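You operate a simulated robot arm through the tools that you are given. There is no shell and no other tool. Be economical: measure what you need, move in short steps, check, and stop when the job is done.

The job below is to be done with a simulated robot arm. You get a single attempt, and the scene is never put back.

Task
Put the orange scoop from the top of the cream bench on top of the blue box and the green scoop on the lower shelf of the steel table. Put the number block labelled "62" from the top of the cream bench on top of the grey planter and the number block marked "92" on top of the black planter. Stack the carton labelled "Leaf feed" from the top of the cream bench on top of the carton labelled "Root feed". Open the upper grey drawer, take the teal label block from the top of the cream bench and put it in the inside of the upper grey drawer, then shut the drawer. Open the orange feed bin lid. The order is free. Set down upright: number block, label block.

It is judged by the outcome, as a careful person would: the job done as asked, and still so three seconds after it is handed in. It fails if anything else is knocked over, pushed out of place, dropped, spilled or broken. Lids that push on must go on centred and level and be pressed home; caps that screw on are set level and turned clockwise until they are tight.

Robot
A 7-joint arm with a fingered hand on a trunk, on a base that drives. Base frame: it is fixed to the floor where the robot stands at the start and does not move with it; the origin is under the middle of the robot, x ahead of it, y to its left, z up; the surface under the hand at the start is at about z = 780. Units: mm, degrees, N and s.
Its first joint turns from -166.0 to 166.0 degrees. Places, roughly: black planter [750, 750, 750]; blue box [750, 750, 750]; carton [750, -500, 750]; grey planter [1000, -250, 750]; inside of the upper grey drawer [600, 700, 600]; label block [500, -500, 750]; lower shelf of the steel table [-1100, -1200, 300]; number block [750, 250, 750]; orange feed bin lid [2100, 5700, 800]; scoop [500, 250, 750]; upper grey drawer [500, 700, 600]. Payload 4 kg.
Tool frame: the origin (TCP) lies between the finger pads and is the grasp point; the fingertips stand 30 mm ahead of it; z points along the fingers, y is the line along which they close. Largest opening 104 mm; the body of the gripper starts 35 mm behind the TCP. The gripper is a hand of 4 fingers: y runs from the thumb to the fingers, the wrist lies at [-15, -113, -190] in the tool frame, and closing takes about 1.5 s.
Orientation is told as [roll, pitch, yaw] about the base's x, y, z axes, in that order, counted from this pose: with the fingers straight down and the wrist toward the robot, the tool's x, y and z point along [0, 1, 0], [1, 0, 0] and [0, 0, -1] of the base frame.

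Tools
- The arm moves only by the tool nudge_tool. Its argument "motion" is a list of rows, each a list of 7 numbers: the turn, a rotation vector about the tool's x, y, z in units of 180 degrees (1.0 is 180 degrees), then the shift along the tool's x, y, z in units of 150 mm (1.0 is 150 mm), then the finger opening in cm, from 0 to 10.4. In form: [[ax, ay, az, x, y, z, fingers], ...]. A call has 1 to 10 rows; each row is the pose to reach, as a shift and turn from the pose commanded when the call began, along the tool's axes at that moment. A call with a number of a shift or a turn outside -1 to 1 is refused whole. Each row takes 0.2 s and may step no farther than 50 mm and 8.6 degrees from the row before; otherwise, or with a gripper value out of range, the whole call is refused. A pose out of reach is approached as far as the arm can. The call stops where the force on the tool passes 40 N (or 10 N more than at its start, if that is more) or the arm is blocked; 0.2 s more then pass. Each finger travels about 153 mm/s and halts on what it meets, pressing with about 33 N; the grip force reading is that of the motor and also rises with nothing between the fingers. The clock runs only during rows and for 0.2 s after the last one: add rows that repeat a pose to give the fingers time. The reply holds the time, the measured pose of the TCP, the force on the tool along the base axes, the opening and the grip force, in the units named above and with some noise, with the torque about the TCP (base axes, N m) and any sound that the robot's microphone picked up.
- Cameras (640 x 400 px; columns grow to the right, rows downward): "scene" is now at [311.2, 219.5, 1203.2]; the picture's right is [0.26, -0.97, -0.00], its down [-0.78, -0.21, -0.59] and it looks along [0.57, 0.15, -0.81] (base axes); focal length 214 px, centre (320, 200). "wrist" rides on the gripper at [61, -92, -130] in the tool frame; the picture's right is [-0.81, 0.28, -0.52], its down [-0.53, -0.71, 0.46] and it looks along [-0.24, 0.64, 0.72] (tool axes); focal length 275 px, centre (320, 200). There is no depth. A picture from a camera that has moved, and an enlarged one, comes with that camera's place and axes in the base frame and with its lens.
- grab_frame(camera): a new picture of that camera. It takes no simulated time.
- base_move(legs): drives the robot by 1 to 6 legs, each [ahead, left, turn to the left] in mm, mm and degrees, along the robot's own axes; the way and the turn of a leg run together, so that a leg with both is an arc; at most 1500 mm and 180 degrees a leg. The arm and the cameras ride along, it lands a little off, and it stops where it bumps. It gives what a move gives.
- grasp_type(shape): the hand has 4 fingers and takes this shape, open, in about a second: jaw (thumb against the fingers, like two jaws); tri (thumb and two fingers); tip (a fingertip pinch); poke (one finger out to press); point (the index stretched); flat (the hand flat); cup (the hand cupped); fist (a fist). The gripper value then closes the fingers along that shape, each until it touches; the sizes above hold for jaw. It gives what a move gives, with no picture.
- aim_head(pan, tilt): turns the head with the scene camera to pan (to the left, within 143 degrees either way) and tilt (down, from -29 to 69), counted from straight ahead of the robot. It gives what a move gives.
- zoom(camera, box): a new picture of the part [left, top, right, bottom] of that camera's present view, enlarged. It takes no simulated time.
- hand_in(): hands the job in; it is judged then, once.

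Go step by step. Nothing tells you exact positions but the pictures and the camera data: compare them with the known pose of the tool, close in by small moves and look again before you grip or let go. The budget is 217 turns and 202 pictures, counting those below and the enlarged ones. Unless the task says otherwise, let go and move clear before handing in.

The tools are called after "Request:" as a command line: name --pt "numbers of a row" for each row, then --argument value for the rest, lists and objects as JSON in quotes. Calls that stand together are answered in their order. nudge_tool: Moves the arm, as the interface text tells. Its arguments: {"type":"object","properties":{"motion":{"type":"array","items":{"type":"array","items":{"type":"number"}}}},"required":["motion"]} The other tools are called the same way: grasp_type (shape) gives the hand a shape; base_move (legs) drives the base; aim_head (pan, tilt) turns the head that bears the scene camera; grab_frame (camera) takes a picture; zoom (camera, box) takes an enlarged picture of a part of a camera's view; hand_in () hands the job in.

At the start:

```text
clock: 0.0
tool_pos: [731.8, -91.8, 1154.2]
tool_rot: [0.0, 0.0, 0.0]
ft_force: [0.4, -0.9, 0.2]
wrist_torque: [0.02, -0.04, 0.02]
finger_gap: 103.6
gripper_force: 0.1
shape: jaw
robot x, y, heading: [0.2, -1.7, 0.0]
head pan, tilt: [14.9, 54.1]
```

scene: 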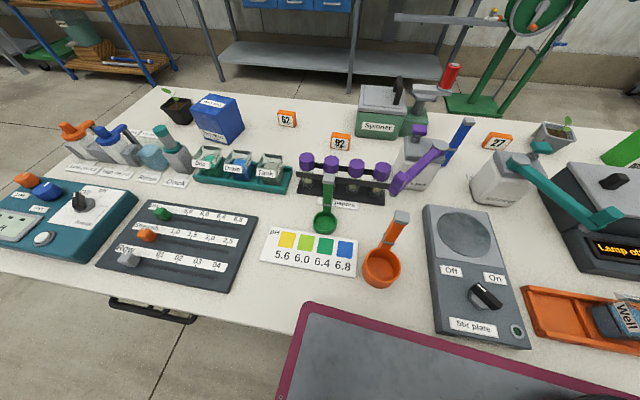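
wrist: 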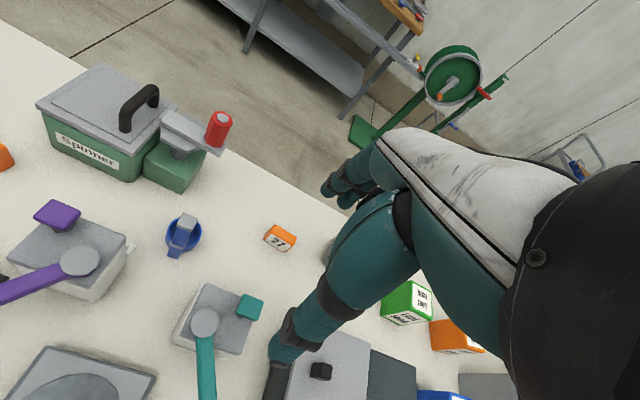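

I see the cream bench with the scoops, number blocks and many devices. I'll look around first to locate everything.

Request:
aim_head --pan -30 --tilt 45

Request:
grab_frame --camera "scene"

Request:
aim_head --pan 50 --tilt 50

Request:
grab_frame --camera "scene"

```text
clock: 1.1
tool_pos: [730.1, -92.9, 1152.9]
tool_rot: [0.0, 0.0, -0.1]
ft_force: [0.5, 0.3, 0.1]
wrist_torque: [0.03, -0.02, 0.01]
finger_gap: 103.6
gripper_force: 0.1
shape: jaw
robot x, y, heading: [1.2, -0.9, 0.0]
head pan, tilt: [-30.0, 45.0]
```

```text
199 pictures are left
camera scene: at [311.1, 160.1, 1215.4], right [-0.5, -0.87, 0.0], down [-0.61, 0.35, -0.71], along [0.61, -0.35, -0.71], focal length 214 px, centre (320, 200)
```

scene: 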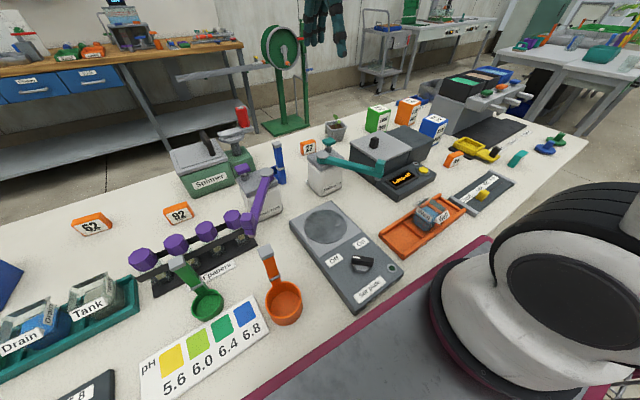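

```text
clock: 2.6
tool_pos: [730.3, -92.2, 1153.5]
tool_rot: [0.0, 0.0, 0.0]
ft_force: [-0.7, 0.1, 0.1]
wrist_torque: [-0.03, -0.01, 0.01]
finger_gap: 103.6
gripper_force: 0.2
shape: jaw
robot x, y, heading: [1.2, 2.1, -0.1]
head pan, tilt: [50.0, 50.0]
```

```text
198 pictures are left
camera scene: at [290.2, 259.7, 1208.5], right [0.77, -0.64, 0.0], down [-0.49, -0.59, -0.64], along [0.41, 0.49, -0.77], focal length 214 px, centre (320, 200)
```

scene: 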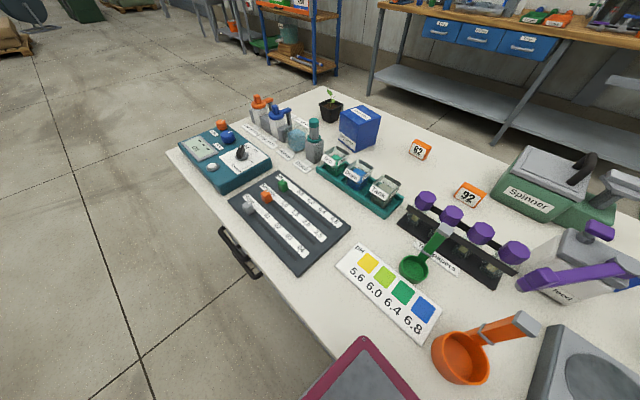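

Next, zoom in on the right part of the bench and look around the room (drawer, steel table, feed bin).

Request:
aim_head --pan -45 --tilt 45

Request:
zoom --camera "scene" --box '[100, 60, 500, 310]'

Request:
aim_head --pan 75 --tilt 60

Request:
grab_frame --camera "scene"

Request:
aim_head --pan 75 --tilt 10

Request:
grab_frame --camera "scene"

Request:
aim_head --pan -140 --tilt 25

Request:
grab_frame --camera "scene"

```text
clock: 4.4
tool_pos: [729.6, -92.4, 1152.6]
tool_rot: [0.0, -0.1, 0.0]
ft_force: [0.5, -0.7, -1.1]
wrist_torque: [0.03, -0.01, 0.0]
finger_gap: 103.3
gripper_force: 0.1
shape: jaw
robot x, y, heading: [-3.1, 0.8, 0.1]
head pan, tilt: [-45.0, 45.0]
```

```text
1.60 times, centred on (300, 185) of scene
camera zoom: at [298.2, 143.3, 1215.4], right [-0.71, -0.71, 0.0], down [-0.5, 0.5, -0.71], along [0.5, -0.5, -0.71], focal length 343 px, centre (352, 224)
```

zoom: 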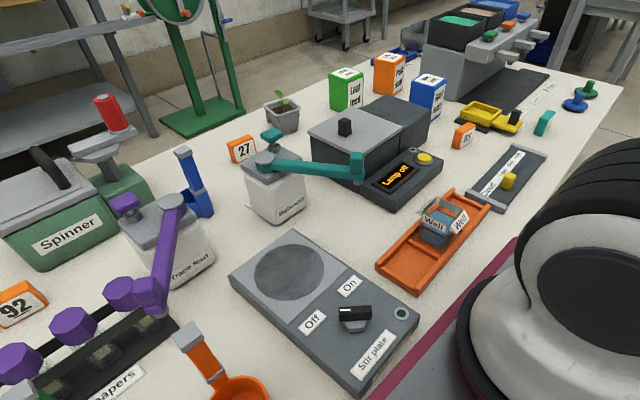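

```text
clock: 6.4
tool_pos: [731.0, -90.8, 1152.5]
tool_rot: [0.1, 0.0, 0.1]
ft_force: [0.1, 0.7, -0.4]
wrist_torque: [0.04, 0.01, 0.01]
finger_gap: 103.4
gripper_force: 0.0
shape: jaw
robot x, y, heading: [0.9, -2.5, 0.0]
head pan, tilt: [75.0, 60.0]
```

```text
196 pictures are left
camera scene: at [257.9, 265.1, 1196.0], right [0.97, -0.26, 0.0], down [-0.22, -0.84, -0.5], along [0.13, 0.48, -0.87], focal length 214 px, centre (320, 200)
```

scene: 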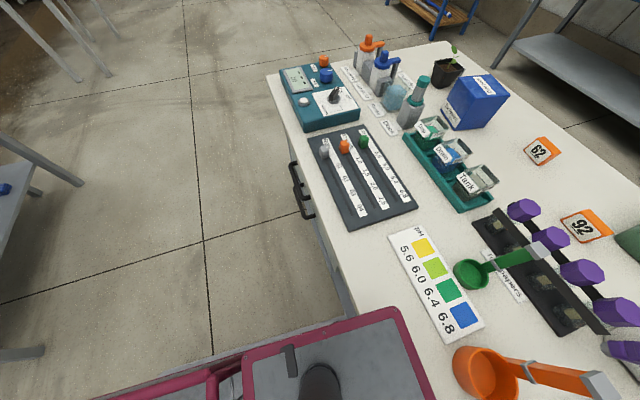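

```text
clock: 7.5
tool_pos: [731.0, -92.4, 1152.4]
tool_rot: [0.1, 0.0, 0.0]
ft_force: [0.3, -0.4, -0.3]
wrist_torque: [-0.01, 0.0, 0.01]
finger_gap: 103.7
gripper_force: 0.1
shape: jaw
robot x, y, heading: [-0.1, -0.6, 0.1]
head pan, tilt: [75.0, 10.0]
```

```text
195 pictures are left
camera scene: at [264.7, 290.6, 1270.3], right [0.97, -0.26, 0.0], down [-0.05, -0.17, -0.98], along [0.25, 0.95, -0.17], focal length 214 px, centre (320, 200)
```

scene: 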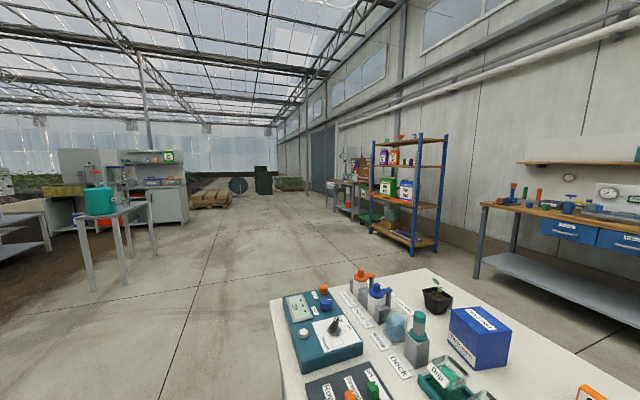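

```text
clock: 10.6
tool_pos: [729.5, -92.0, 1152.4]
tool_rot: [0.1, 0.0, -0.1]
ft_force: [0.2, 0.2, 0.4]
wrist_torque: [0.0, -0.03, 0.03]
finger_gap: 103.7
gripper_force: 0.2
shape: jaw
robot x, y, heading: [-0.1, 3.6, 0.1]
head pan, tilt: [-140.0, 25.0]
```

```text
194 pictures are left
camera scene: at [170.1, 141.5, 1246.0], right [-0.64, 0.77, 0.0], down [0.32, 0.27, -0.91], along [-0.69, -0.58, -0.42], focal length 214 px, centre (320, 200)
```

scene: 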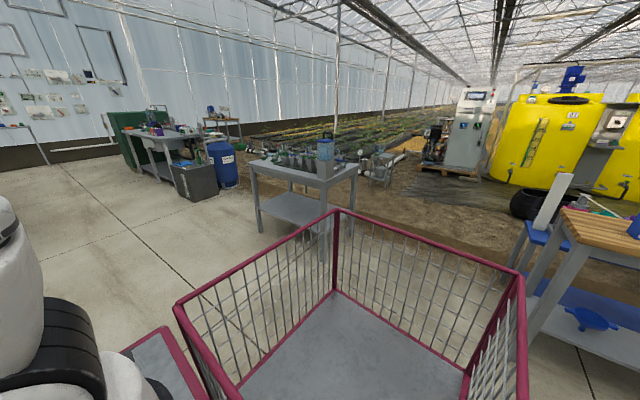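

I've found the teal block at the right end, the cartons and the planters. I'll zoom in on details.

Request:
aim_head --pan -45 --tilt 45

Request:
zoom --camera "scene" --box '[240, 80, 400, 180]'

Request:
zoom --camera "scene" --box '[360, 90, 520, 190]'

Request:
aim_head --pan 20 --tilt 50

Request:
zoom --camera "scene" --box '[160, 60, 400, 210]'

Request:
zoom --camera "scene" --box '[240, 150, 480, 300]'

```text
clock: 12.3
tool_pos: [730.9, -92.0, 1151.9]
tool_rot: [0.0, 0.0, -0.1]
ft_force: [-0.3, -0.3, -0.1]
wrist_torque: [-0.01, -0.04, 0.02]
finger_gap: 103.8
gripper_force: 0.1
shape: jaw
robot x, y, heading: [1.5, -0.8, 0.1]
head pan, tilt: [-45.0, 45.0]
```

```text
4.00 times, centred on (320, 130) of scene
camera zoom: at [298.1, 143.2, 1215.4], right [-0.71, -0.71, 0.0], down [-0.5, 0.5, -0.71], along [0.5, -0.5, -0.71], focal length 858 px, centre (320, 480)
```

zoom: 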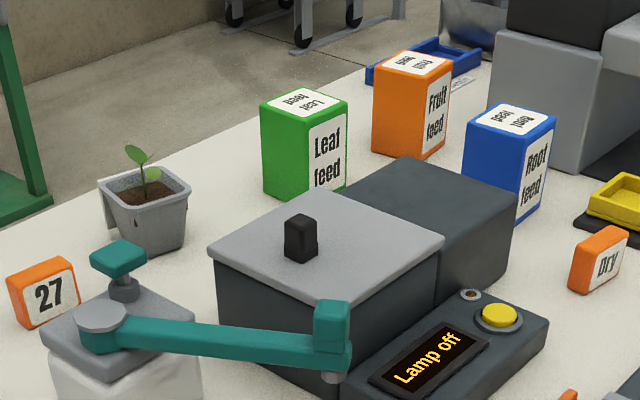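

```text
4.00 times, centred on (440, 140) of scene
camera zoom: at [298.1, 143.2, 1215.4], right [-0.71, -0.71, 0.0], down [-0.5, 0.5, -0.71], along [0.5, -0.5, -0.71], focal length 858 px, centre (-160, 440)
```

zoom: 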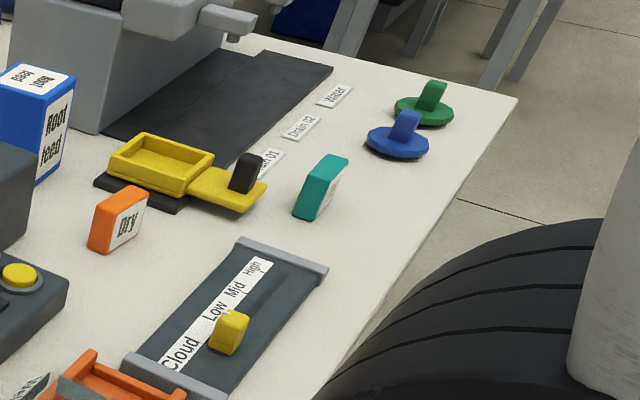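

```text
clock: 13.7
tool_pos: [730.1, -92.2, 1154.2]
tool_rot: [0.1, 0.0, 0.0]
ft_force: [0.0, -1.4, 1.2]
wrist_torque: [-0.02, 0.02, 0.0]
finger_gap: 103.7
gripper_force: 0.1
shape: jaw
robot x, y, heading: [-0.9, 0.6, -0.1]
head pan, tilt: [20.0, 50.0]
```

```text
2.67 times, centred on (280, 135) of scene
camera zoom: at [313.0, 227.0, 1208.5], right [0.34, -0.94, 0.0], down [-0.72, -0.26, -0.64], along [0.6, 0.22, -0.77], focal length 572 px, centre (427, 373)
```

zoom: 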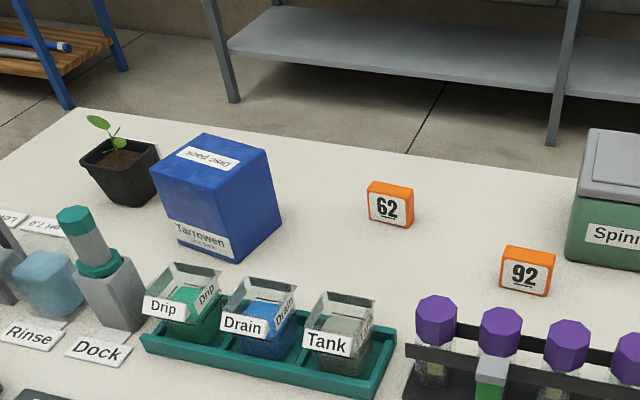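

```text
2.67 times, centred on (360, 225) of scene
camera zoom: at [313.0, 227.0, 1208.5], right [0.34, -0.94, 0.0], down [-0.72, -0.26, -0.64], along [0.6, 0.22, -0.77], focal length 572 px, centre (213, 133)
```

zoom: 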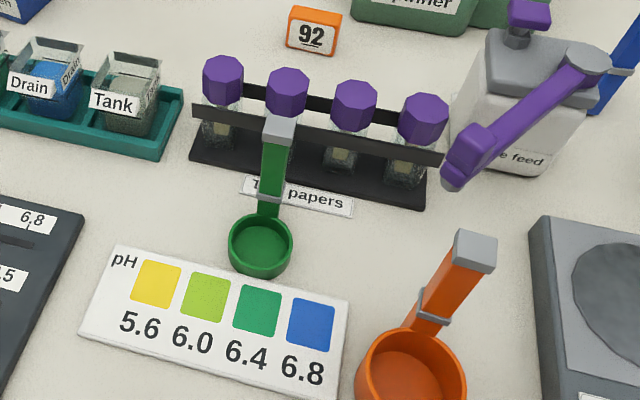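

Bench top is about z=780. I'll back off so that the orange scoop's handle (around [585,112]) is in reach, then turn the hand across it.

Request:
base_move --legs '[[-170, 150, 0]]'

Request:
nudge_tool --pt "0 0 -0.046 0 0 0 10.4" --pt "0 0 -0.093 0 0 0 10.4" --pt "0 0 -0.139 0 0 0 10.4" --pt "0 0 -0.185 0 0 0 10.4" --pt "0 0 -0.232 0 0 0 10.4" --pt "0 0 -0.278 0 0 0 10.4" --pt "0 0 -0.324 0 0 0 10.4" --pt "0 0 -0.37 0 0 0 10.4" --pt "0 0 -0.417 0 0 0 10.4" --pt "0 0 -0.417 0 0 0 10.4"

Request:
grab_frame --camera "wrist"

Request:
aim_head --pan 0 --tilt 50

Request:
grab_frame --camera "scene"

```text
clock: 15.4
tool_pos: [561.4, 56.9, 1152.2]
tool_rot: [0.0, -0.1, 0.1]
ft_force: [0.5, -0.9, 0.1]
wrist_torque: [0.0, 0.04, 0.0]
finger_gap: 103.8
gripper_force: 0.1
shape: jaw
robot x, y, heading: [-168.4, 147.1, -0.2]
head pan, tilt: [20.0, 50.0]
```

```text
clock: 17.6
tool_pos: [561.6, 57.1, 1154.1]
tool_rot: [0.0, -0.1, 75.0]
ft_force: [0.7, 0.3, -0.2]
wrist_torque: [0.0, -0.04, 0.0]
finger_gap: 103.6
gripper_force: 0.0
shape: jaw
robot x, y, heading: [-170.0, 148.0, -0.1]
head pan, tilt: [20.0, 50.0]
```

```text
189 pictures are left
camera wrist: at [478.7, -15.1, 1283.3], right [0.85, 0.06, 0.52], down [0.33, -0.83, -0.46], along [0.4, 0.56, -0.72], focal length 275 px, centre (320, 200)
```

wrist: 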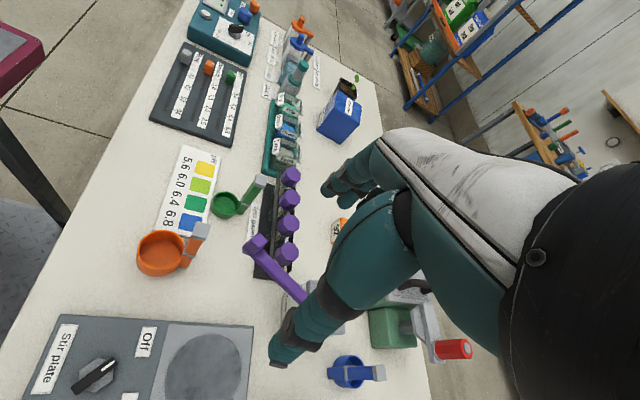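

```text
clock: 18.4
tool_pos: [562.2, 58.4, 1153.1]
tool_rot: [-0.1, -0.1, 75.2]
ft_force: [0.5, 0.9, 0.5]
wrist_torque: [-0.04, -0.01, 0.01]
finger_gap: 103.8
gripper_force: 0.1
shape: jaw
robot x, y, heading: [-171.8, 147.9, -0.1]
head pan, tilt: [0.0, 50.0]
```

```text
188 pictures are left
camera scene: at [148.8, 350.7, 1208.5], right [0.0, -1.0, 0.0], down [-0.77, 0.0, -0.64], along [0.64, 0.0, -0.77], focal length 214 px, centre (320, 200)
```

scene: 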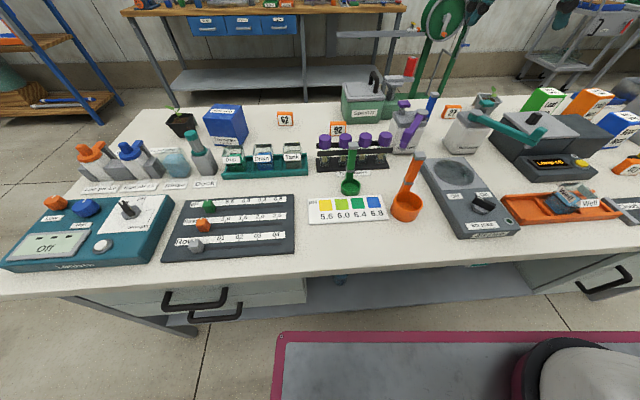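

The scoop handles seem to stand upright from the bowl rim. I'll zoom in to check.

Request:
zoom --camera "scene" --box '[310, 130, 470, 230]'

Request:
zoom --camera "wrist" --box '[120, 160, 280, 260]'

Request:
zoom --camera "scene" --box '[120, 260, 320, 385]'

```text
4.00 times, centred on (390, 180) of scene
camera zoom: at [148.8, 350.7, 1208.5], right [0.0, -1.0, 0.0], down [-0.77, 0.0, -0.64], along [0.64, 0.0, -0.77], focal length 858 px, centre (40, 280)
```

zoom: 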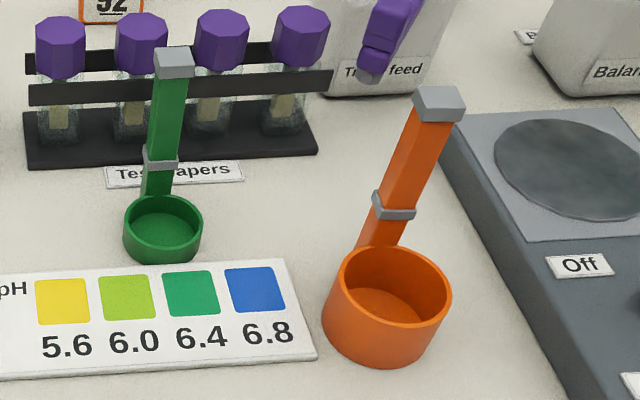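

```text
4.00 times, centred on (200, 210) of wrist
camera zoom: at [478.6, -14.9, 1283.2], right [0.85, 0.06, 0.52], down [0.33, -0.83, -0.46], along [0.4, 0.56, -0.72], focal length 1101 px, centre (800, 160)
```

zoom: 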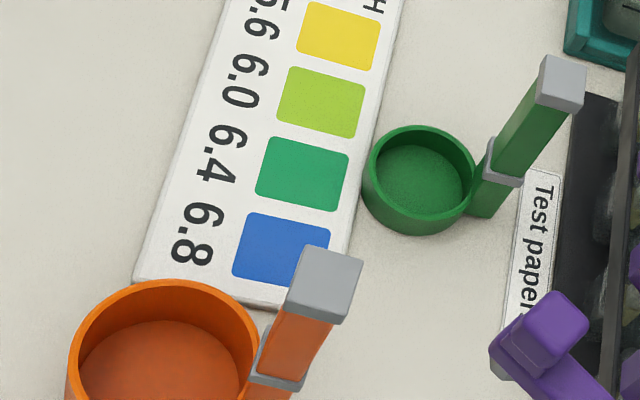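

```text
3.20 times, centred on (220, 322) of scene
camera zoom: at [148.8, 350.7, 1208.5], right [0.0, -1.0, 0.0], down [-0.77, 0.0, -0.64], along [0.64, 0.0, -0.77], focal length 686 px, centre (640, -192)
```

zoom: 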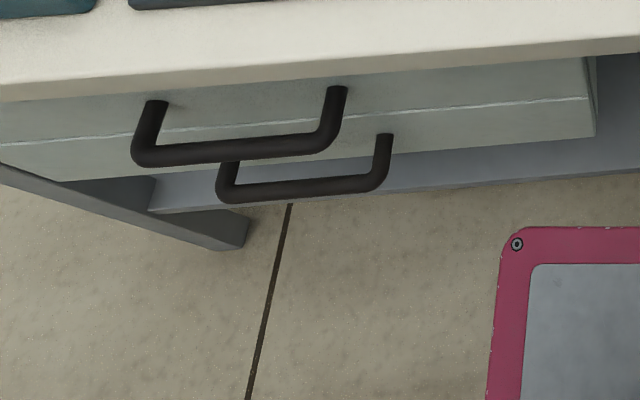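

Handles are upright square bars: the orange one is at about [503,144] with its top at z≈928. I'll back up, turn the hand back to yaw 0 and look again.

Request:
base_move --legs '[[-100, 0, 0]]'

Request:
nudge_tool --pt "0 0 0.046 0 0 0 10.4" --pt "0 0 0.093 0 0 0 10.4" --pt "0 0 0.139 0 0 0 10.4" --pt "0 0 0.185 0 0 0 10.4" --pt "0 0 0.232 0 0 0 10.4" --pt "0 0 0.278 0 0 0 10.4" --pt "0 0 0.324 0 0 0 10.4" --pt "0 0 0.37 0 0 0 10.4" --pt "0 0 0.417 0 0 0 10.4" --pt "0 0 0.417 0 0 0 10.4"

Request:
nudge_tool --pt "0 0 0 0.25 0.1 0.15 10.4" --pt "0 0 0 0.5 0.2 0.3 10.4" --pt "0 0 0 0.58 0.27 0.6 10.4" --pt "0 0 0 0.58 0.27 0.9 10.4" --pt "0 0 0 0.58 0.27 0.9 10.4"

Request:
grab_frame --camera "wrist"

Request:
grab_frame --camera "scene"

```text
clock: 19.6
tool_pos: [461.8, 58.7, 1152.5]
tool_rot: [0.0, 0.1, 75.0]
ft_force: [-0.8, 0.0, 0.1]
wrist_torque: [-0.02, 0.05, 0.0]
finger_gap: 103.7
gripper_force: 0.1
shape: jaw
robot x, y, heading: [-269.2, 151.5, -0.3]
head pan, tilt: [0.0, 50.0]
```

```text
clock: 21.8
tool_pos: [461.3, 58.4, 1152.9]
tool_rot: [0.1, -0.1, 0.0]
ft_force: [-1.5, -0.1, 1.0]
wrist_torque: [0.02, -0.01, -0.01]
finger_gap: 103.7
gripper_force: 0.1
shape: jaw
robot x, y, heading: [-272.4, 150.0, 0.1]
head pan, tilt: [0.0, 50.0]
```

```text
clock: 23.0
tool_pos: [501.6, 144.7, 1017.3]
tool_rot: [0.0, 0.0, 0.1]
ft_force: [0.3, -0.2, 0.5]
wrist_torque: [-0.03, 0.01, 0.02]
finger_gap: 103.6
gripper_force: 0.1
shape: jaw
robot x, y, heading: [-267.8, 148.9, 0.0]
head pan, tilt: [0.0, 50.0]
```

```text
184 pictures are left
camera wrist: at [408.3, 206.0, 1147.0], right [0.28, -0.81, 0.52], down [-0.71, -0.53, -0.46], along [0.64, -0.24, -0.72], focal length 275 px, centre (320, 200)
```

wrist: 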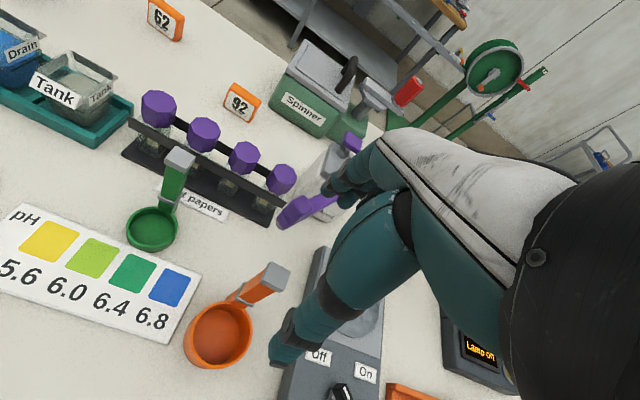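

```text
183 pictures are left
camera scene: at [47.3, 350.9, 1208.5], right [0.0, -1.0, 0.0], down [-0.77, 0.0, -0.64], along [0.64, 0.0, -0.77], focal length 214 px, centre (320, 200)
```

scene: 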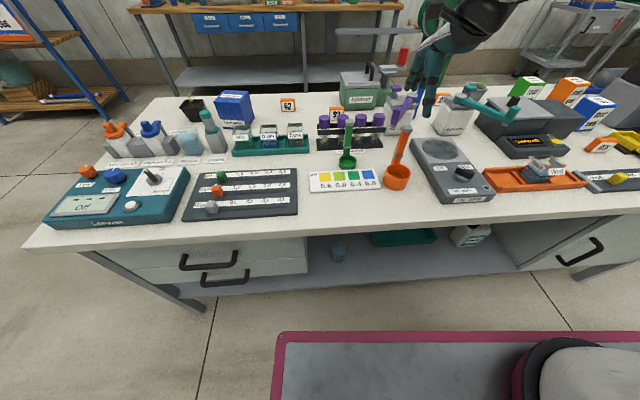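

Tip confirmed at [503,146]. Descend to z≈905 and close on the handle.

Request:
nudge_tool --pt "0 0 0 0 0.01 0.25 10.4" --pt "0 0 0 0 0.01 0.5 10.4" --pt "0 0 0 0 0.01 0.74 10.4" --pt "0 0 0 0 0.01 0.74 10.4"

Request:
grab_frame --camera "wrist"

Request:
zoom --camera "scene" --box '[340, 80, 500, 180]'

```text
clock: 23.6
tool_pos: [506.4, 149.4, 959.2]
tool_rot: [0.8, -0.9, 0.4]
ft_force: [-14.4, 0.4, 30.6]
wrist_torque: [0.21, -1.84, 0.12]
finger_gap: 103.5
gripper_force: 0.1
shape: jaw
robot x, y, heading: [-273.3, 147.1, 0.4]
head pan, tilt: [0.0, 50.0]
stopped in row 2: the force on the tool passed its limit at 108 N (the readings are from after the stop); the commanded pose is now the measured one
```

```text
182 pictures are left
camera wrist: at [410.4, 208.1, 1088.2], right [0.27, -0.82, 0.51], down [-0.7, -0.53, -0.47], along [0.66, -0.23, -0.72], focal length 275 px, centre (320, 200)
```

wrist: 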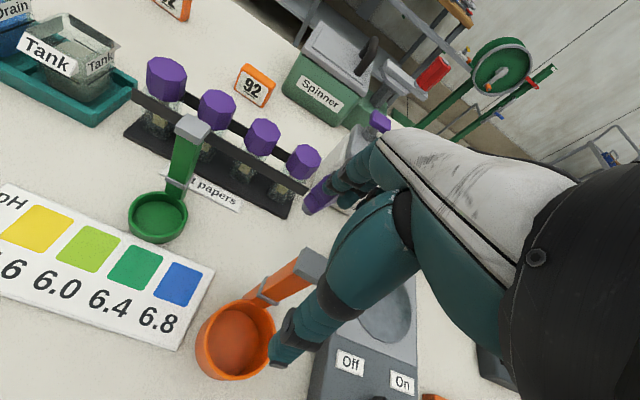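

```text
4.00 times, centred on (420, 130) of scene
camera zoom: at [45.8, 351.2, 1208.9], right [0.0, -1.0, 0.0], down [-0.77, 0.0, -0.64], along [0.64, 0.0, -0.77], focal length 858 px, centre (-80, 480)
```

zoom: 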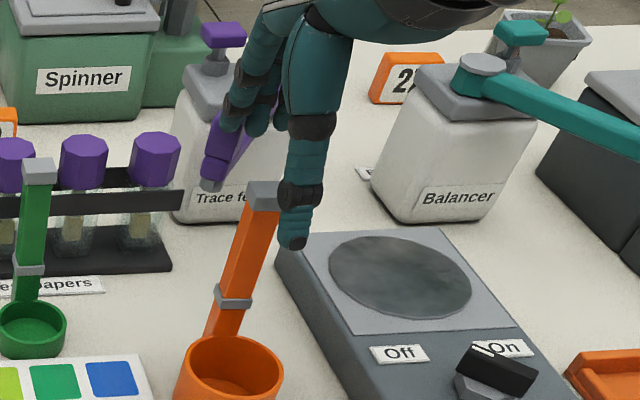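

The descent hit something, probably the purple lever beyond the handle. I'll rise, then approach with the hand turned 90° so that it is narrow toward the lever.

Request:
nudge_tool --pt "0 0 0 0 0 -0.2 10.4" --pt "0.005 -0.0044 0.0022 -0.02 -0.02 -0.4 10.4" --pt "0.005 -0.0044 0.0022 -0.02 -0.02 -0.6 10.4"

Request:
nudge_tool --pt "0 0 -0.046 0 0 0 10.4" --pt "0 0 -0.093 0 0 0 10.4" --pt "0 0 -0.139 0 0 0 10.4" --pt "0 0 -0.185 0 0 0 10.4" --pt "0 0 -0.232 0 0 0 10.4" --pt "0 0 -0.278 0 0 0 10.4" --pt "0 0 -0.324 0 0 0 10.4" --pt "0 0 -0.37 0 0 0 10.4" --pt "0 0 -0.417 0 0 0 10.4" --pt "0 0 -0.46 0 0 0 7"

Request:
grab_frame --camera "wrist"

Request:
zoom --camera "scene" --box '[310, 60, 510, 185]'

```text
clock: 24.4
tool_pos: [501.3, 142.8, 1044.0]
tool_rot: [-0.2, 0.4, 0.1]
ft_force: [0.3, -0.5, -0.6]
wrist_torque: [-0.02, 0.03, 0.03]
finger_gap: 103.9
gripper_force: 0.1
shape: jaw
robot x, y, heading: [-269.7, 149.9, 0.0]
head pan, tilt: [0.0, 50.0]
```

```text
clock: 26.6
tool_pos: [500.5, 143.7, 1046.2]
tool_rot: [0.3, 0.2, 82.9]
ft_force: [-0.8, 0.4, 0.8]
wrist_torque: [-0.05, -0.01, -0.02]
finger_gap: 70.3
gripper_force: 0.1
shape: jaw
robot x, y, heading: [-269.1, 144.7, -0.1]
head pan, tilt: [0.0, 50.0]
```

```text
180 pictures are left
camera wrist: at [428.9, 61.4, 1176.3], right [0.84, 0.18, 0.51], down [0.44, -0.77, -0.46], along [0.32, 0.61, -0.73], focal length 275 px, centre (320, 200)
```

wrist: 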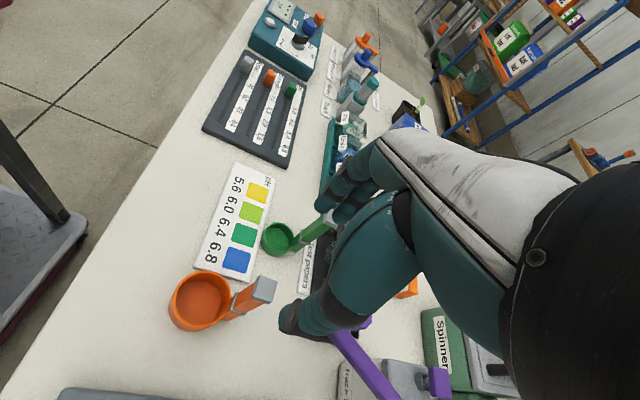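

```text
3.20 times, centred on (410, 122) of scene
camera zoom: at [47.4, 350.9, 1208.5], right [0.0, -1.0, 0.0], down [-0.77, 0.0, -0.64], along [0.64, 0.0, -0.77], focal length 686 px, centre (32, 448)
```

zoom: 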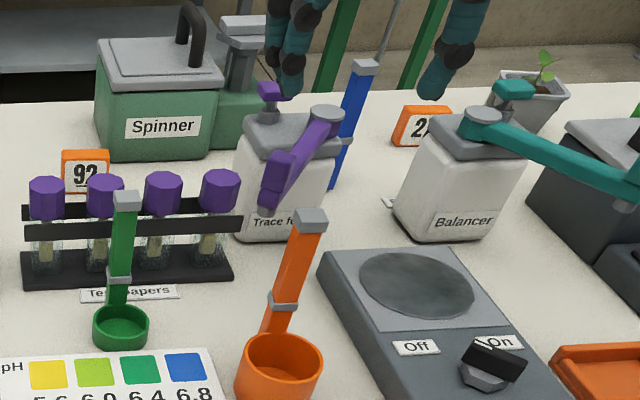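

The handle tip is at [501,144,925], the lever end is near [580,152,905], so a narrow approach will clear it. Descending slowly.

Request:
nudge_tool --pt "0 0 0 0 0 0.2 7" --pt "0 0 0 0 0 0.4 7" --pt "0 0 0 0 0 0.55 7" --pt "0 0 0 0 0 0.7 7" --pt "0 0 0 0 0 0.82 7" --pt "0 0 0 0 0 0.92 7"

Request:
grab_frame --camera "wrist"

Request:
zoom --camera "scene" --box '[310, 60, 510, 185]'

```text
clock: 28.0
tool_pos: [500.4, 144.5, 906.4]
tool_rot: [0.3, 0.3, 82.7]
ft_force: [0.0, -0.2, -0.2]
wrist_torque: [0.03, -0.02, 0.02]
finger_gap: 70.3
gripper_force: 0.1
shape: jaw
robot x, y, heading: [-269.7, 150.3, 0.1]
head pan, tilt: [0.0, 50.0]
```

```text
178 pictures are left
camera wrist: at [428.3, 61.4, 1038.0], right [0.84, 0.17, 0.51], down [0.44, -0.78, -0.45], along [0.32, 0.61, -0.73], focal length 275 px, centre (320, 200)
```

wrist: 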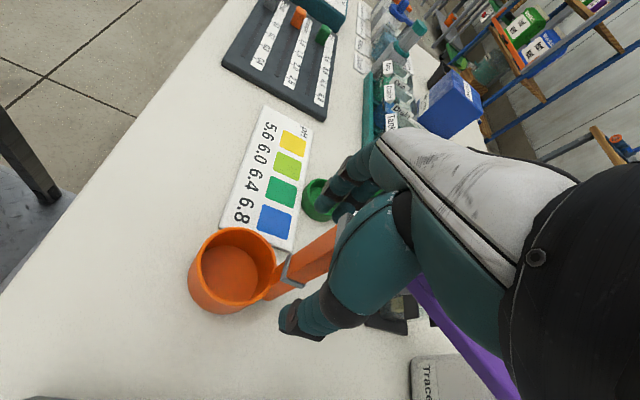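

```text
3.20 times, centred on (410, 122) of scene
camera zoom: at [47.4, 350.9, 1208.5], right [0.0, -1.0, 0.0], down [-0.77, 0.0, -0.64], along [0.64, 0.0, -0.77], focal length 686 px, centre (32, 448)
```

zoom: 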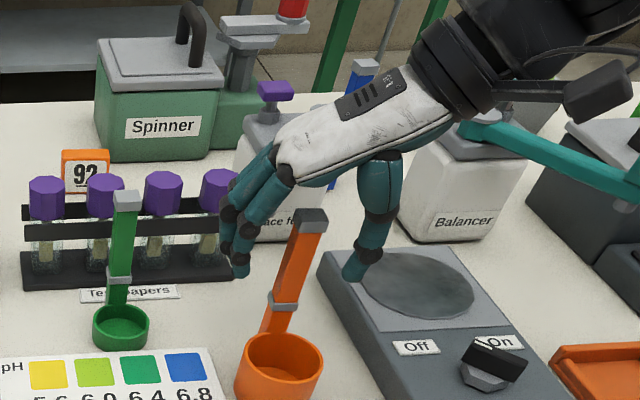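

The handle is between thumb and fingers. Close the grip.

Request:
nudge_tool --pt "0 0 0 0 0 0 4" --pt "0 0 0 0 0 0 2" --pt "0 0 0 0 0 0 0" --pt "0 0 0 0 0 0 0" --pt "0 0 0 0 0 0 0" --pt "0 0 0 0 0 0 0"

Request:
zoom --camera "scene" --box '[310, 60, 510, 185]'

```text
clock: 29.4
tool_pos: [500.3, 143.9, 907.4]
tool_rot: [0.3, 0.1, 82.8]
ft_force: [0.9, -0.3, 4.1]
wrist_torque: [0.06, 0.06, 0.03]
finger_gap: 11.9
gripper_force: 33.6
shape: jaw
robot x, y, heading: [-268.2, 150.3, 0.3]
head pan, tilt: [0.0, 50.0]
```

```text
3.20 times, centred on (410, 122) of scene
camera zoom: at [47.4, 350.9, 1208.5], right [0.0, -1.0, 0.0], down [-0.77, 0.0, -0.64], along [0.64, 0.0, -0.77], focal length 686 px, centre (32, 448)
```

zoom: 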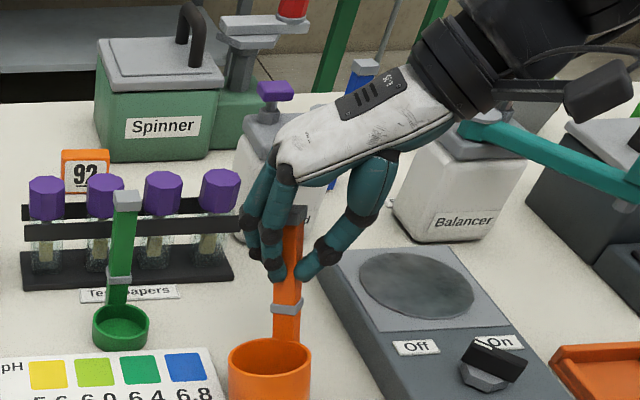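

Gripped (12 mm bar). Lift straight up and drive toward the blue box.

Request:
nudge_tool --pt "0 0 0 0 0 -0.1 0" --pt "0 0 0 0 0 -0.3 0" --pt "0 0 0 0 0 -0.6 0" --pt "0 0 0 0 0 -0.9 0" --pt "0 0 0 0 0 -1 0"

Request:
nudge_tool --pt "0 0 0 0 0 -0.3 0" --pt "0 0 0 0 0 -0.6 0"

Request:
base_move --legs '[[0, 494, 0], [218, 0, 0]]'

Request:
grab_frame --camera "scene"

Request:
grab_frame --camera "wrist"

```text
clock: 30.6
tool_pos: [502.4, 144.2, 1058.7]
tool_rot: [0.2, 0.2, 82.9]
ft_force: [0.6, 0.1, 0.3]
wrist_torque: [0.03, 0.02, 0.02]
finger_gap: 11.5
gripper_force: 32.7
shape: jaw
robot x, y, heading: [-269.0, 149.8, -0.1]
head pan, tilt: [0.0, 50.0]
```

```text
clock: 31.2
tool_pos: [503.0, 143.4, 1145.5]
tool_rot: [0.3, 0.3, 82.8]
ft_force: [-0.1, -0.3, -0.6]
wrist_torque: [0.0, 0.02, 0.03]
finger_gap: 11.6
gripper_force: 32.7
shape: jaw
robot x, y, heading: [-267.4, 147.0, -0.1]
head pan, tilt: [0.0, 50.0]
```

```text
clock: 35.4
tool_pos: [716.6, 655.0, 1146.8]
tool_rot: [0.3, 0.2, 83.1]
ft_force: [0.6, -0.2, -0.6]
wrist_torque: [-0.03, 0.02, 0.03]
finger_gap: 11.5
gripper_force: 32.9
shape: jaw
robot x, y, heading: [-58.1, 658.3, 0.2]
head pan, tilt: [0.0, 50.0]
```

```text
175 pictures are left
camera scene: at [259.5, 859.7, 1208.5], right [0.01, -1.0, 0.0], down [-0.77, -0.01, -0.64], along [0.64, 0.0, -0.77], focal length 214 px, centre (320, 200)
```

scene: 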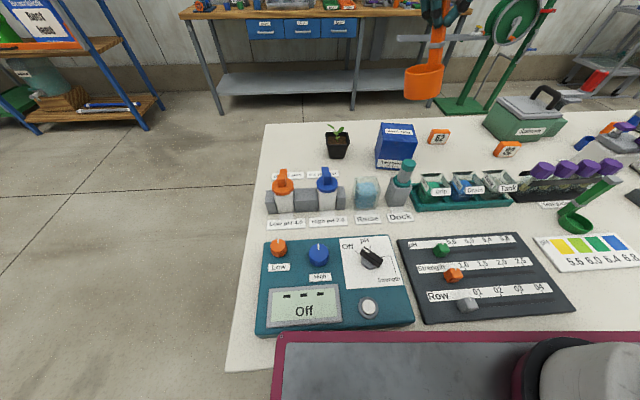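

```text
174 pictures are left
camera wrist: at [644.4, 572.6, 1277.1], right [0.84, 0.18, 0.51], down [0.44, -0.77, -0.46], along [0.31, 0.61, -0.73], focal length 275 px, centre (320, 200)
```

wrist: 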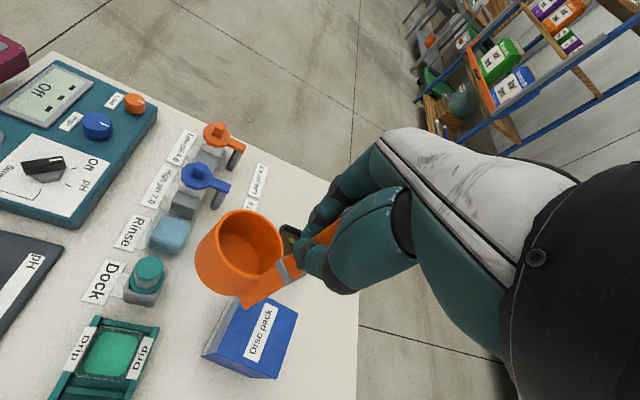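

Scoop is held upright. Measure the blue box and planter from here with a zoom.

Request:
zoom --camera "scene" --box '[310, 105, 470, 205]'

Request:
zoom --camera "wrist" --box '[160, 200, 360, 390]'

```text
4.00 times, centred on (390, 155) of scene
camera zoom: at [259.5, 859.7, 1208.5], right [0.01, -1.0, 0.0], down [-0.77, -0.01, -0.64], along [0.64, 0.0, -0.77], focal length 858 px, centre (40, 380)
```

zoom: 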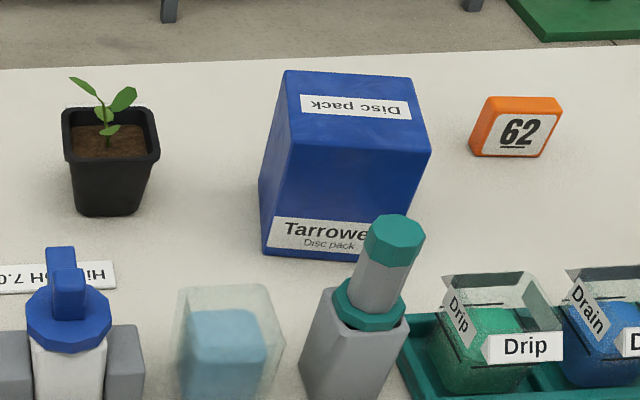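

```text
2.11 times, centred on (260, 295) of wrist
camera zoom: at [644.4, 572.6, 1277.1], right [0.84, 0.18, 0.51], down [0.44, -0.77, -0.46], along [0.31, 0.61, -0.73], focal length 580 px, centre (446, 0)
```

zoom: 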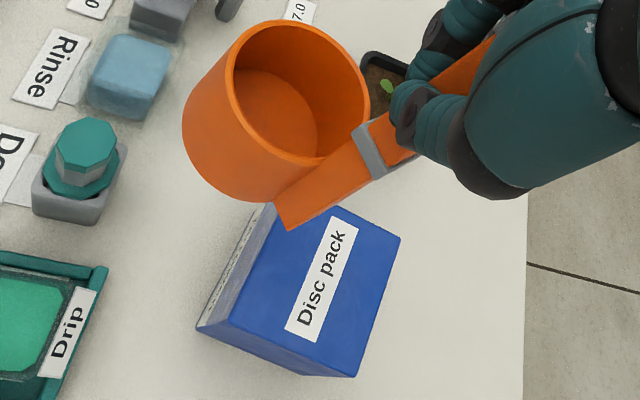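

Box top is centred about [774,648,876]; the bowl sits at offset [-31,+24] from the grip. Moving above and down to just short of contact.

Request:
nudge_tool --pt "0 0 0 -0.2 -0.04 0 0" --pt "0 0 0 -0.4 -0.08 0 0" --pt "0 0 0 -0.579 -0.117 0 0" --pt "0 0 0 -0.579 -0.117 0.25 0" --pt "0 0 0 -0.579 -0.117 0.5 0" --pt "0 0 0 -0.579 -0.117 0.7 0" --pt "0 0 0 -0.579 -0.117 0.83 0" --pt "0 0 0 -0.579 -0.117 0.83 0"

Request:
zoom --camera "scene" --box '[310, 65, 470, 185]'

Request:
grab_frame --camera "wrist"

```text
clock: 37.2
tool_pos: [800.9, 628.1, 1023.0]
tool_rot: [0.3, 0.3, 83.3]
ft_force: [0.7, 0.9, -1.1]
wrist_torque: [-0.02, -0.01, 0.01]
finger_gap: 11.5
gripper_force: 33.1
shape: jaw
robot x, y, heading: [-55.2, 656.3, 0.4]
head pan, tilt: [0.0, 50.0]
```

```text
3.33 times, centred on (390, 125) of scene
camera zoom: at [259.5, 859.7, 1208.5], right [0.01, -1.0, 0.0], down [-0.77, -0.01, -0.64], along [0.64, 0.0, -0.77], focal length 715 px, centre (87, 450)
```

zoom: 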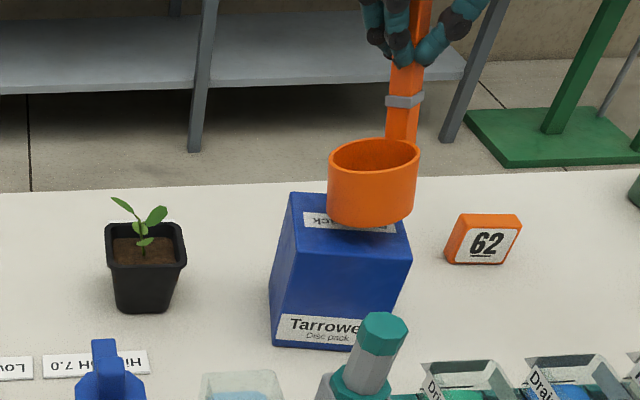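

```text
170 pictures are left
camera wrist: at [729.0, 545.0, 1153.2], right [0.84, 0.18, 0.51], down [0.44, -0.77, -0.45], along [0.31, 0.61, -0.73], focal length 275 px, centre (320, 200)
```

wrist: 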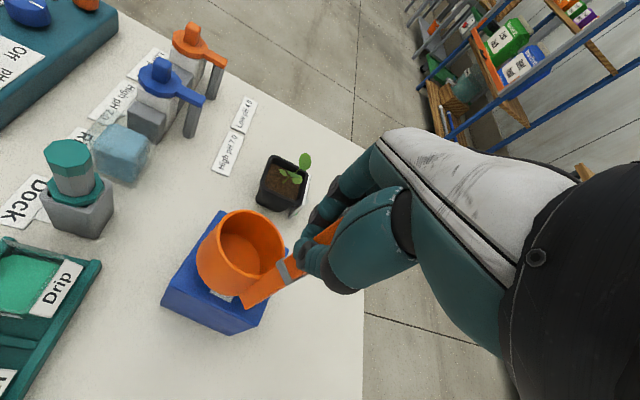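

Nearly centred; lower gently to contact.

Request:
nudge_tool --pt "0 0 0 -0.036 0.031 0.03 0" --pt "0 0 0 -0.036 0.031 0.07 0" --pt "0 0 0 -0.036 0.031 0.1 0" --pt "0 0 0 -0.036 0.031 0.12 0" --pt "0 0 0 -0.036 0.031 0.13 0" --pt "0 0 0 -0.036 0.031 0.14 0"

Request:
zoom --camera "scene" --box '[310, 65, 470, 185]'

```text
clock: 38.6
tool_pos: [805.2, 631.6, 1002.8]
tool_rot: [0.1, 0.2, 83.0]
ft_force: [0.8, -5.3, 32.5]
wrist_torque: [0.22, 0.08, 0.03]
finger_gap: 12.8
gripper_force: 33.2
shape: jaw
robot x, y, heading: [-54.3, 652.8, 0.3]
head pan, tilt: [0.0, 50.0]
```

```text
3.33 times, centred on (390, 125) of scene
camera zoom: at [258.5, 859.5, 1208.8], right [0.01, -1.0, 0.0], down [-0.77, -0.01, -0.64], along [0.64, 0.0, -0.77], focal length 715 px, centre (87, 450)
```

zoom: 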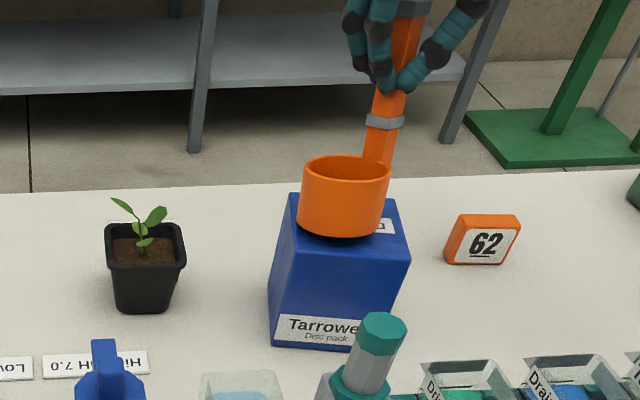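

The bowl rests on the box, centred. Ease the pressure and release.

Request:
nudge_tool --pt "0 0 0 0 0 -0.015 0" --pt "0 0 0 0 0 -0.015 1.6" --pt "0 0 0 0 0 -0.015 2" --pt "0 0 0 0 0 -0.015 3" --pt "0 0 0 0 0 -0.015 5" --pt "0 0 0 0 0 -0.015 7" --pt "0 0 0 0 0 -0.015 7"

Request:
zoom --camera "scene" --box '[310, 65, 470, 185]'

Request:
grab_frame --camera "wrist"

```text
clock: 40.2
tool_pos: [805.7, 633.0, 1003.2]
tool_rot: [0.4, 0.3, 83.1]
ft_force: [-1.8, 0.2, 0.2]
wrist_torque: [0.0, -0.04, -0.02]
finger_gap: 69.8
gripper_force: 0.0
shape: jaw
robot x, y, heading: [-57.0, 655.0, 0.4]
head pan, tilt: [0.0, 50.0]
```

```text
3.33 times, centred on (390, 125) of scene
camera zoom: at [259.5, 859.7, 1208.5], right [0.01, -1.0, 0.0], down [-0.77, -0.01, -0.64], along [0.64, 0.0, -0.77], focal length 715 px, centre (87, 450)
```

zoom: 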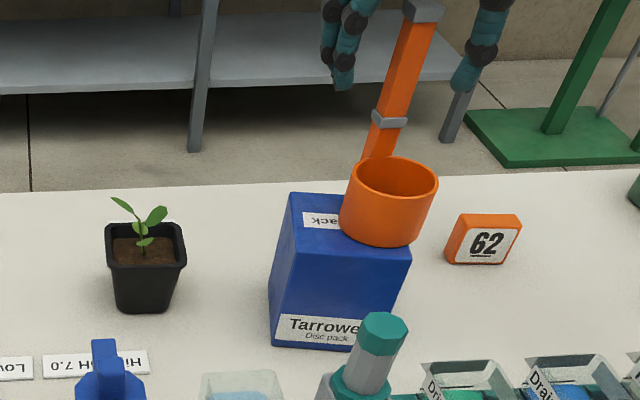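

```text
167 pictures are left
camera wrist: at [733.6, 549.0, 1133.8], right [0.84, 0.18, 0.51], down [0.44, -0.77, -0.46], along [0.31, 0.61, -0.73], focal length 275 px, centre (320, 200)
```

wrist: 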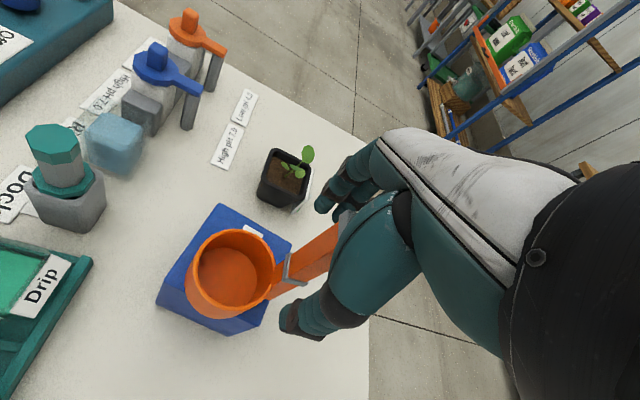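

On release the scoop swung toward −y and sits about 22 mm off centre. I'll re-grip, shift it, and set it down again.

Request:
nudge_tool --pt "0 0 0 0 0 0 4" --pt "0 0 0 0 0 0 2.5" --pt "0 0 0 0 0 0 1.8" --pt "0 0 0 0 0 0 0" --pt "0 0 0 0 0 0 0" --pt "0 0 0 0 0 -0.04 0" --pt "0 0 0 0 0 -0.1 0"

Request:
zoom --camera "scene" --box '[310, 65, 470, 185]'

Request:
grab_frame --camera "wrist"

```text
clock: 41.8
tool_pos: [806.3, 630.8, 1018.2]
tool_rot: [0.3, 0.3, 83.3]
ft_force: [-0.5, 0.4, -0.6]
wrist_torque: [0.0, -0.03, 0.04]
finger_gap: 13.1
gripper_force: 33.2
shape: jaw
robot x, y, heading: [-58.5, 652.8, 0.2]
head pan, tilt: [0.0, 50.0]
```

```text
3.33 times, centred on (390, 125) of scene
camera zoom: at [259.5, 859.7, 1208.5], right [0.01, -1.0, 0.0], down [-0.77, -0.01, -0.64], along [0.64, 0.0, -0.77], focal length 715 px, centre (87, 450)
```

zoom: 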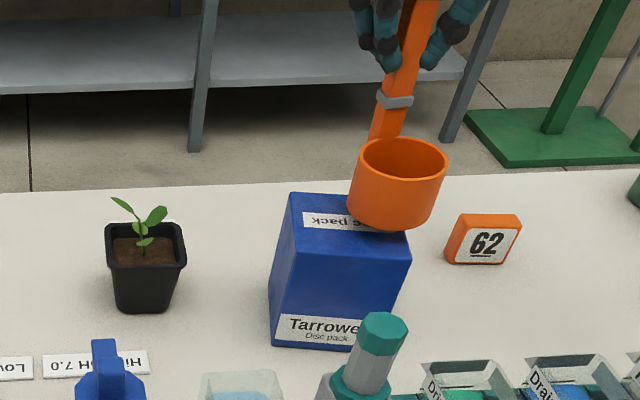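

```text
165 pictures are left
camera wrist: at [733.5, 548.4, 1148.3], right [0.84, 0.18, 0.51], down [0.44, -0.77, -0.46], along [0.31, 0.61, -0.73], focal length 275 px, centre (320, 200)
```

wrist: 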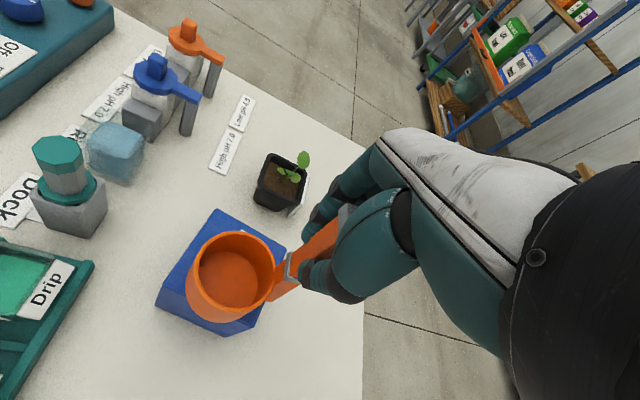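

Request:
nudge_tool --pt "0 0 0 0.01 0.08 0 0" --pt "0 0 0 0.02 0.16 0 0" --pt "0 0 0 0.02 0.16 0.05 0" --pt "0 0 0 0.02 0.16 0.085 0" --pt "0 0 0 0.02 0.16 0.1 0"

Request:
zoom --camera "scene" --box '[310, 65, 470, 185]'

Request:
grab_frame --camera "wrist"

```text
clock: 43.0
tool_pos: [806.7, 655.6, 1002.1]
tool_rot: [0.2, 0.2, 83.0]
ft_force: [0.9, 0.3, 3.6]
wrist_torque: [0.09, -0.01, -0.05]
finger_gap: 12.7
gripper_force: 32.9
shape: jaw
robot x, y, heading: [-57.0, 658.0, 0.3]
head pan, tilt: [0.0, 50.0]
```

```text
3.33 times, centred on (390, 125) of scene
camera zoom: at [259.4, 859.7, 1208.5], right [0.01, -1.0, 0.0], down [-0.77, -0.01, -0.64], along [0.64, 0.0, -0.77], focal length 715 px, centre (87, 450)
```

zoom: 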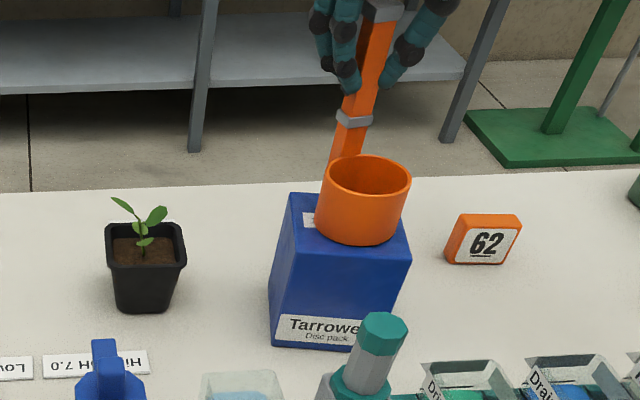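

```text
163 pictures are left
camera wrist: at [733.5, 572.7, 1133.0], right [0.84, 0.18, 0.51], down [0.44, -0.77, -0.45], along [0.32, 0.61, -0.73], focal length 275 px, centre (320, 200)
```

wrist: 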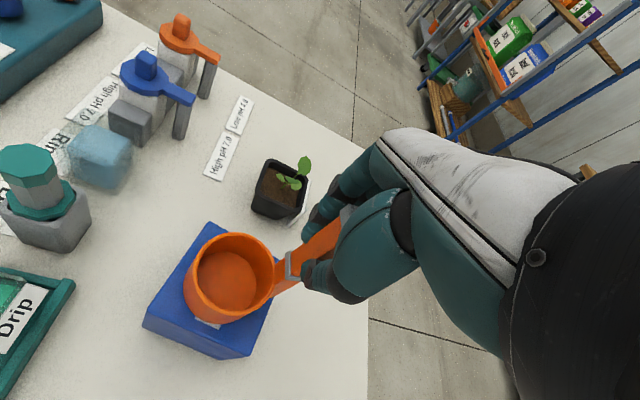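

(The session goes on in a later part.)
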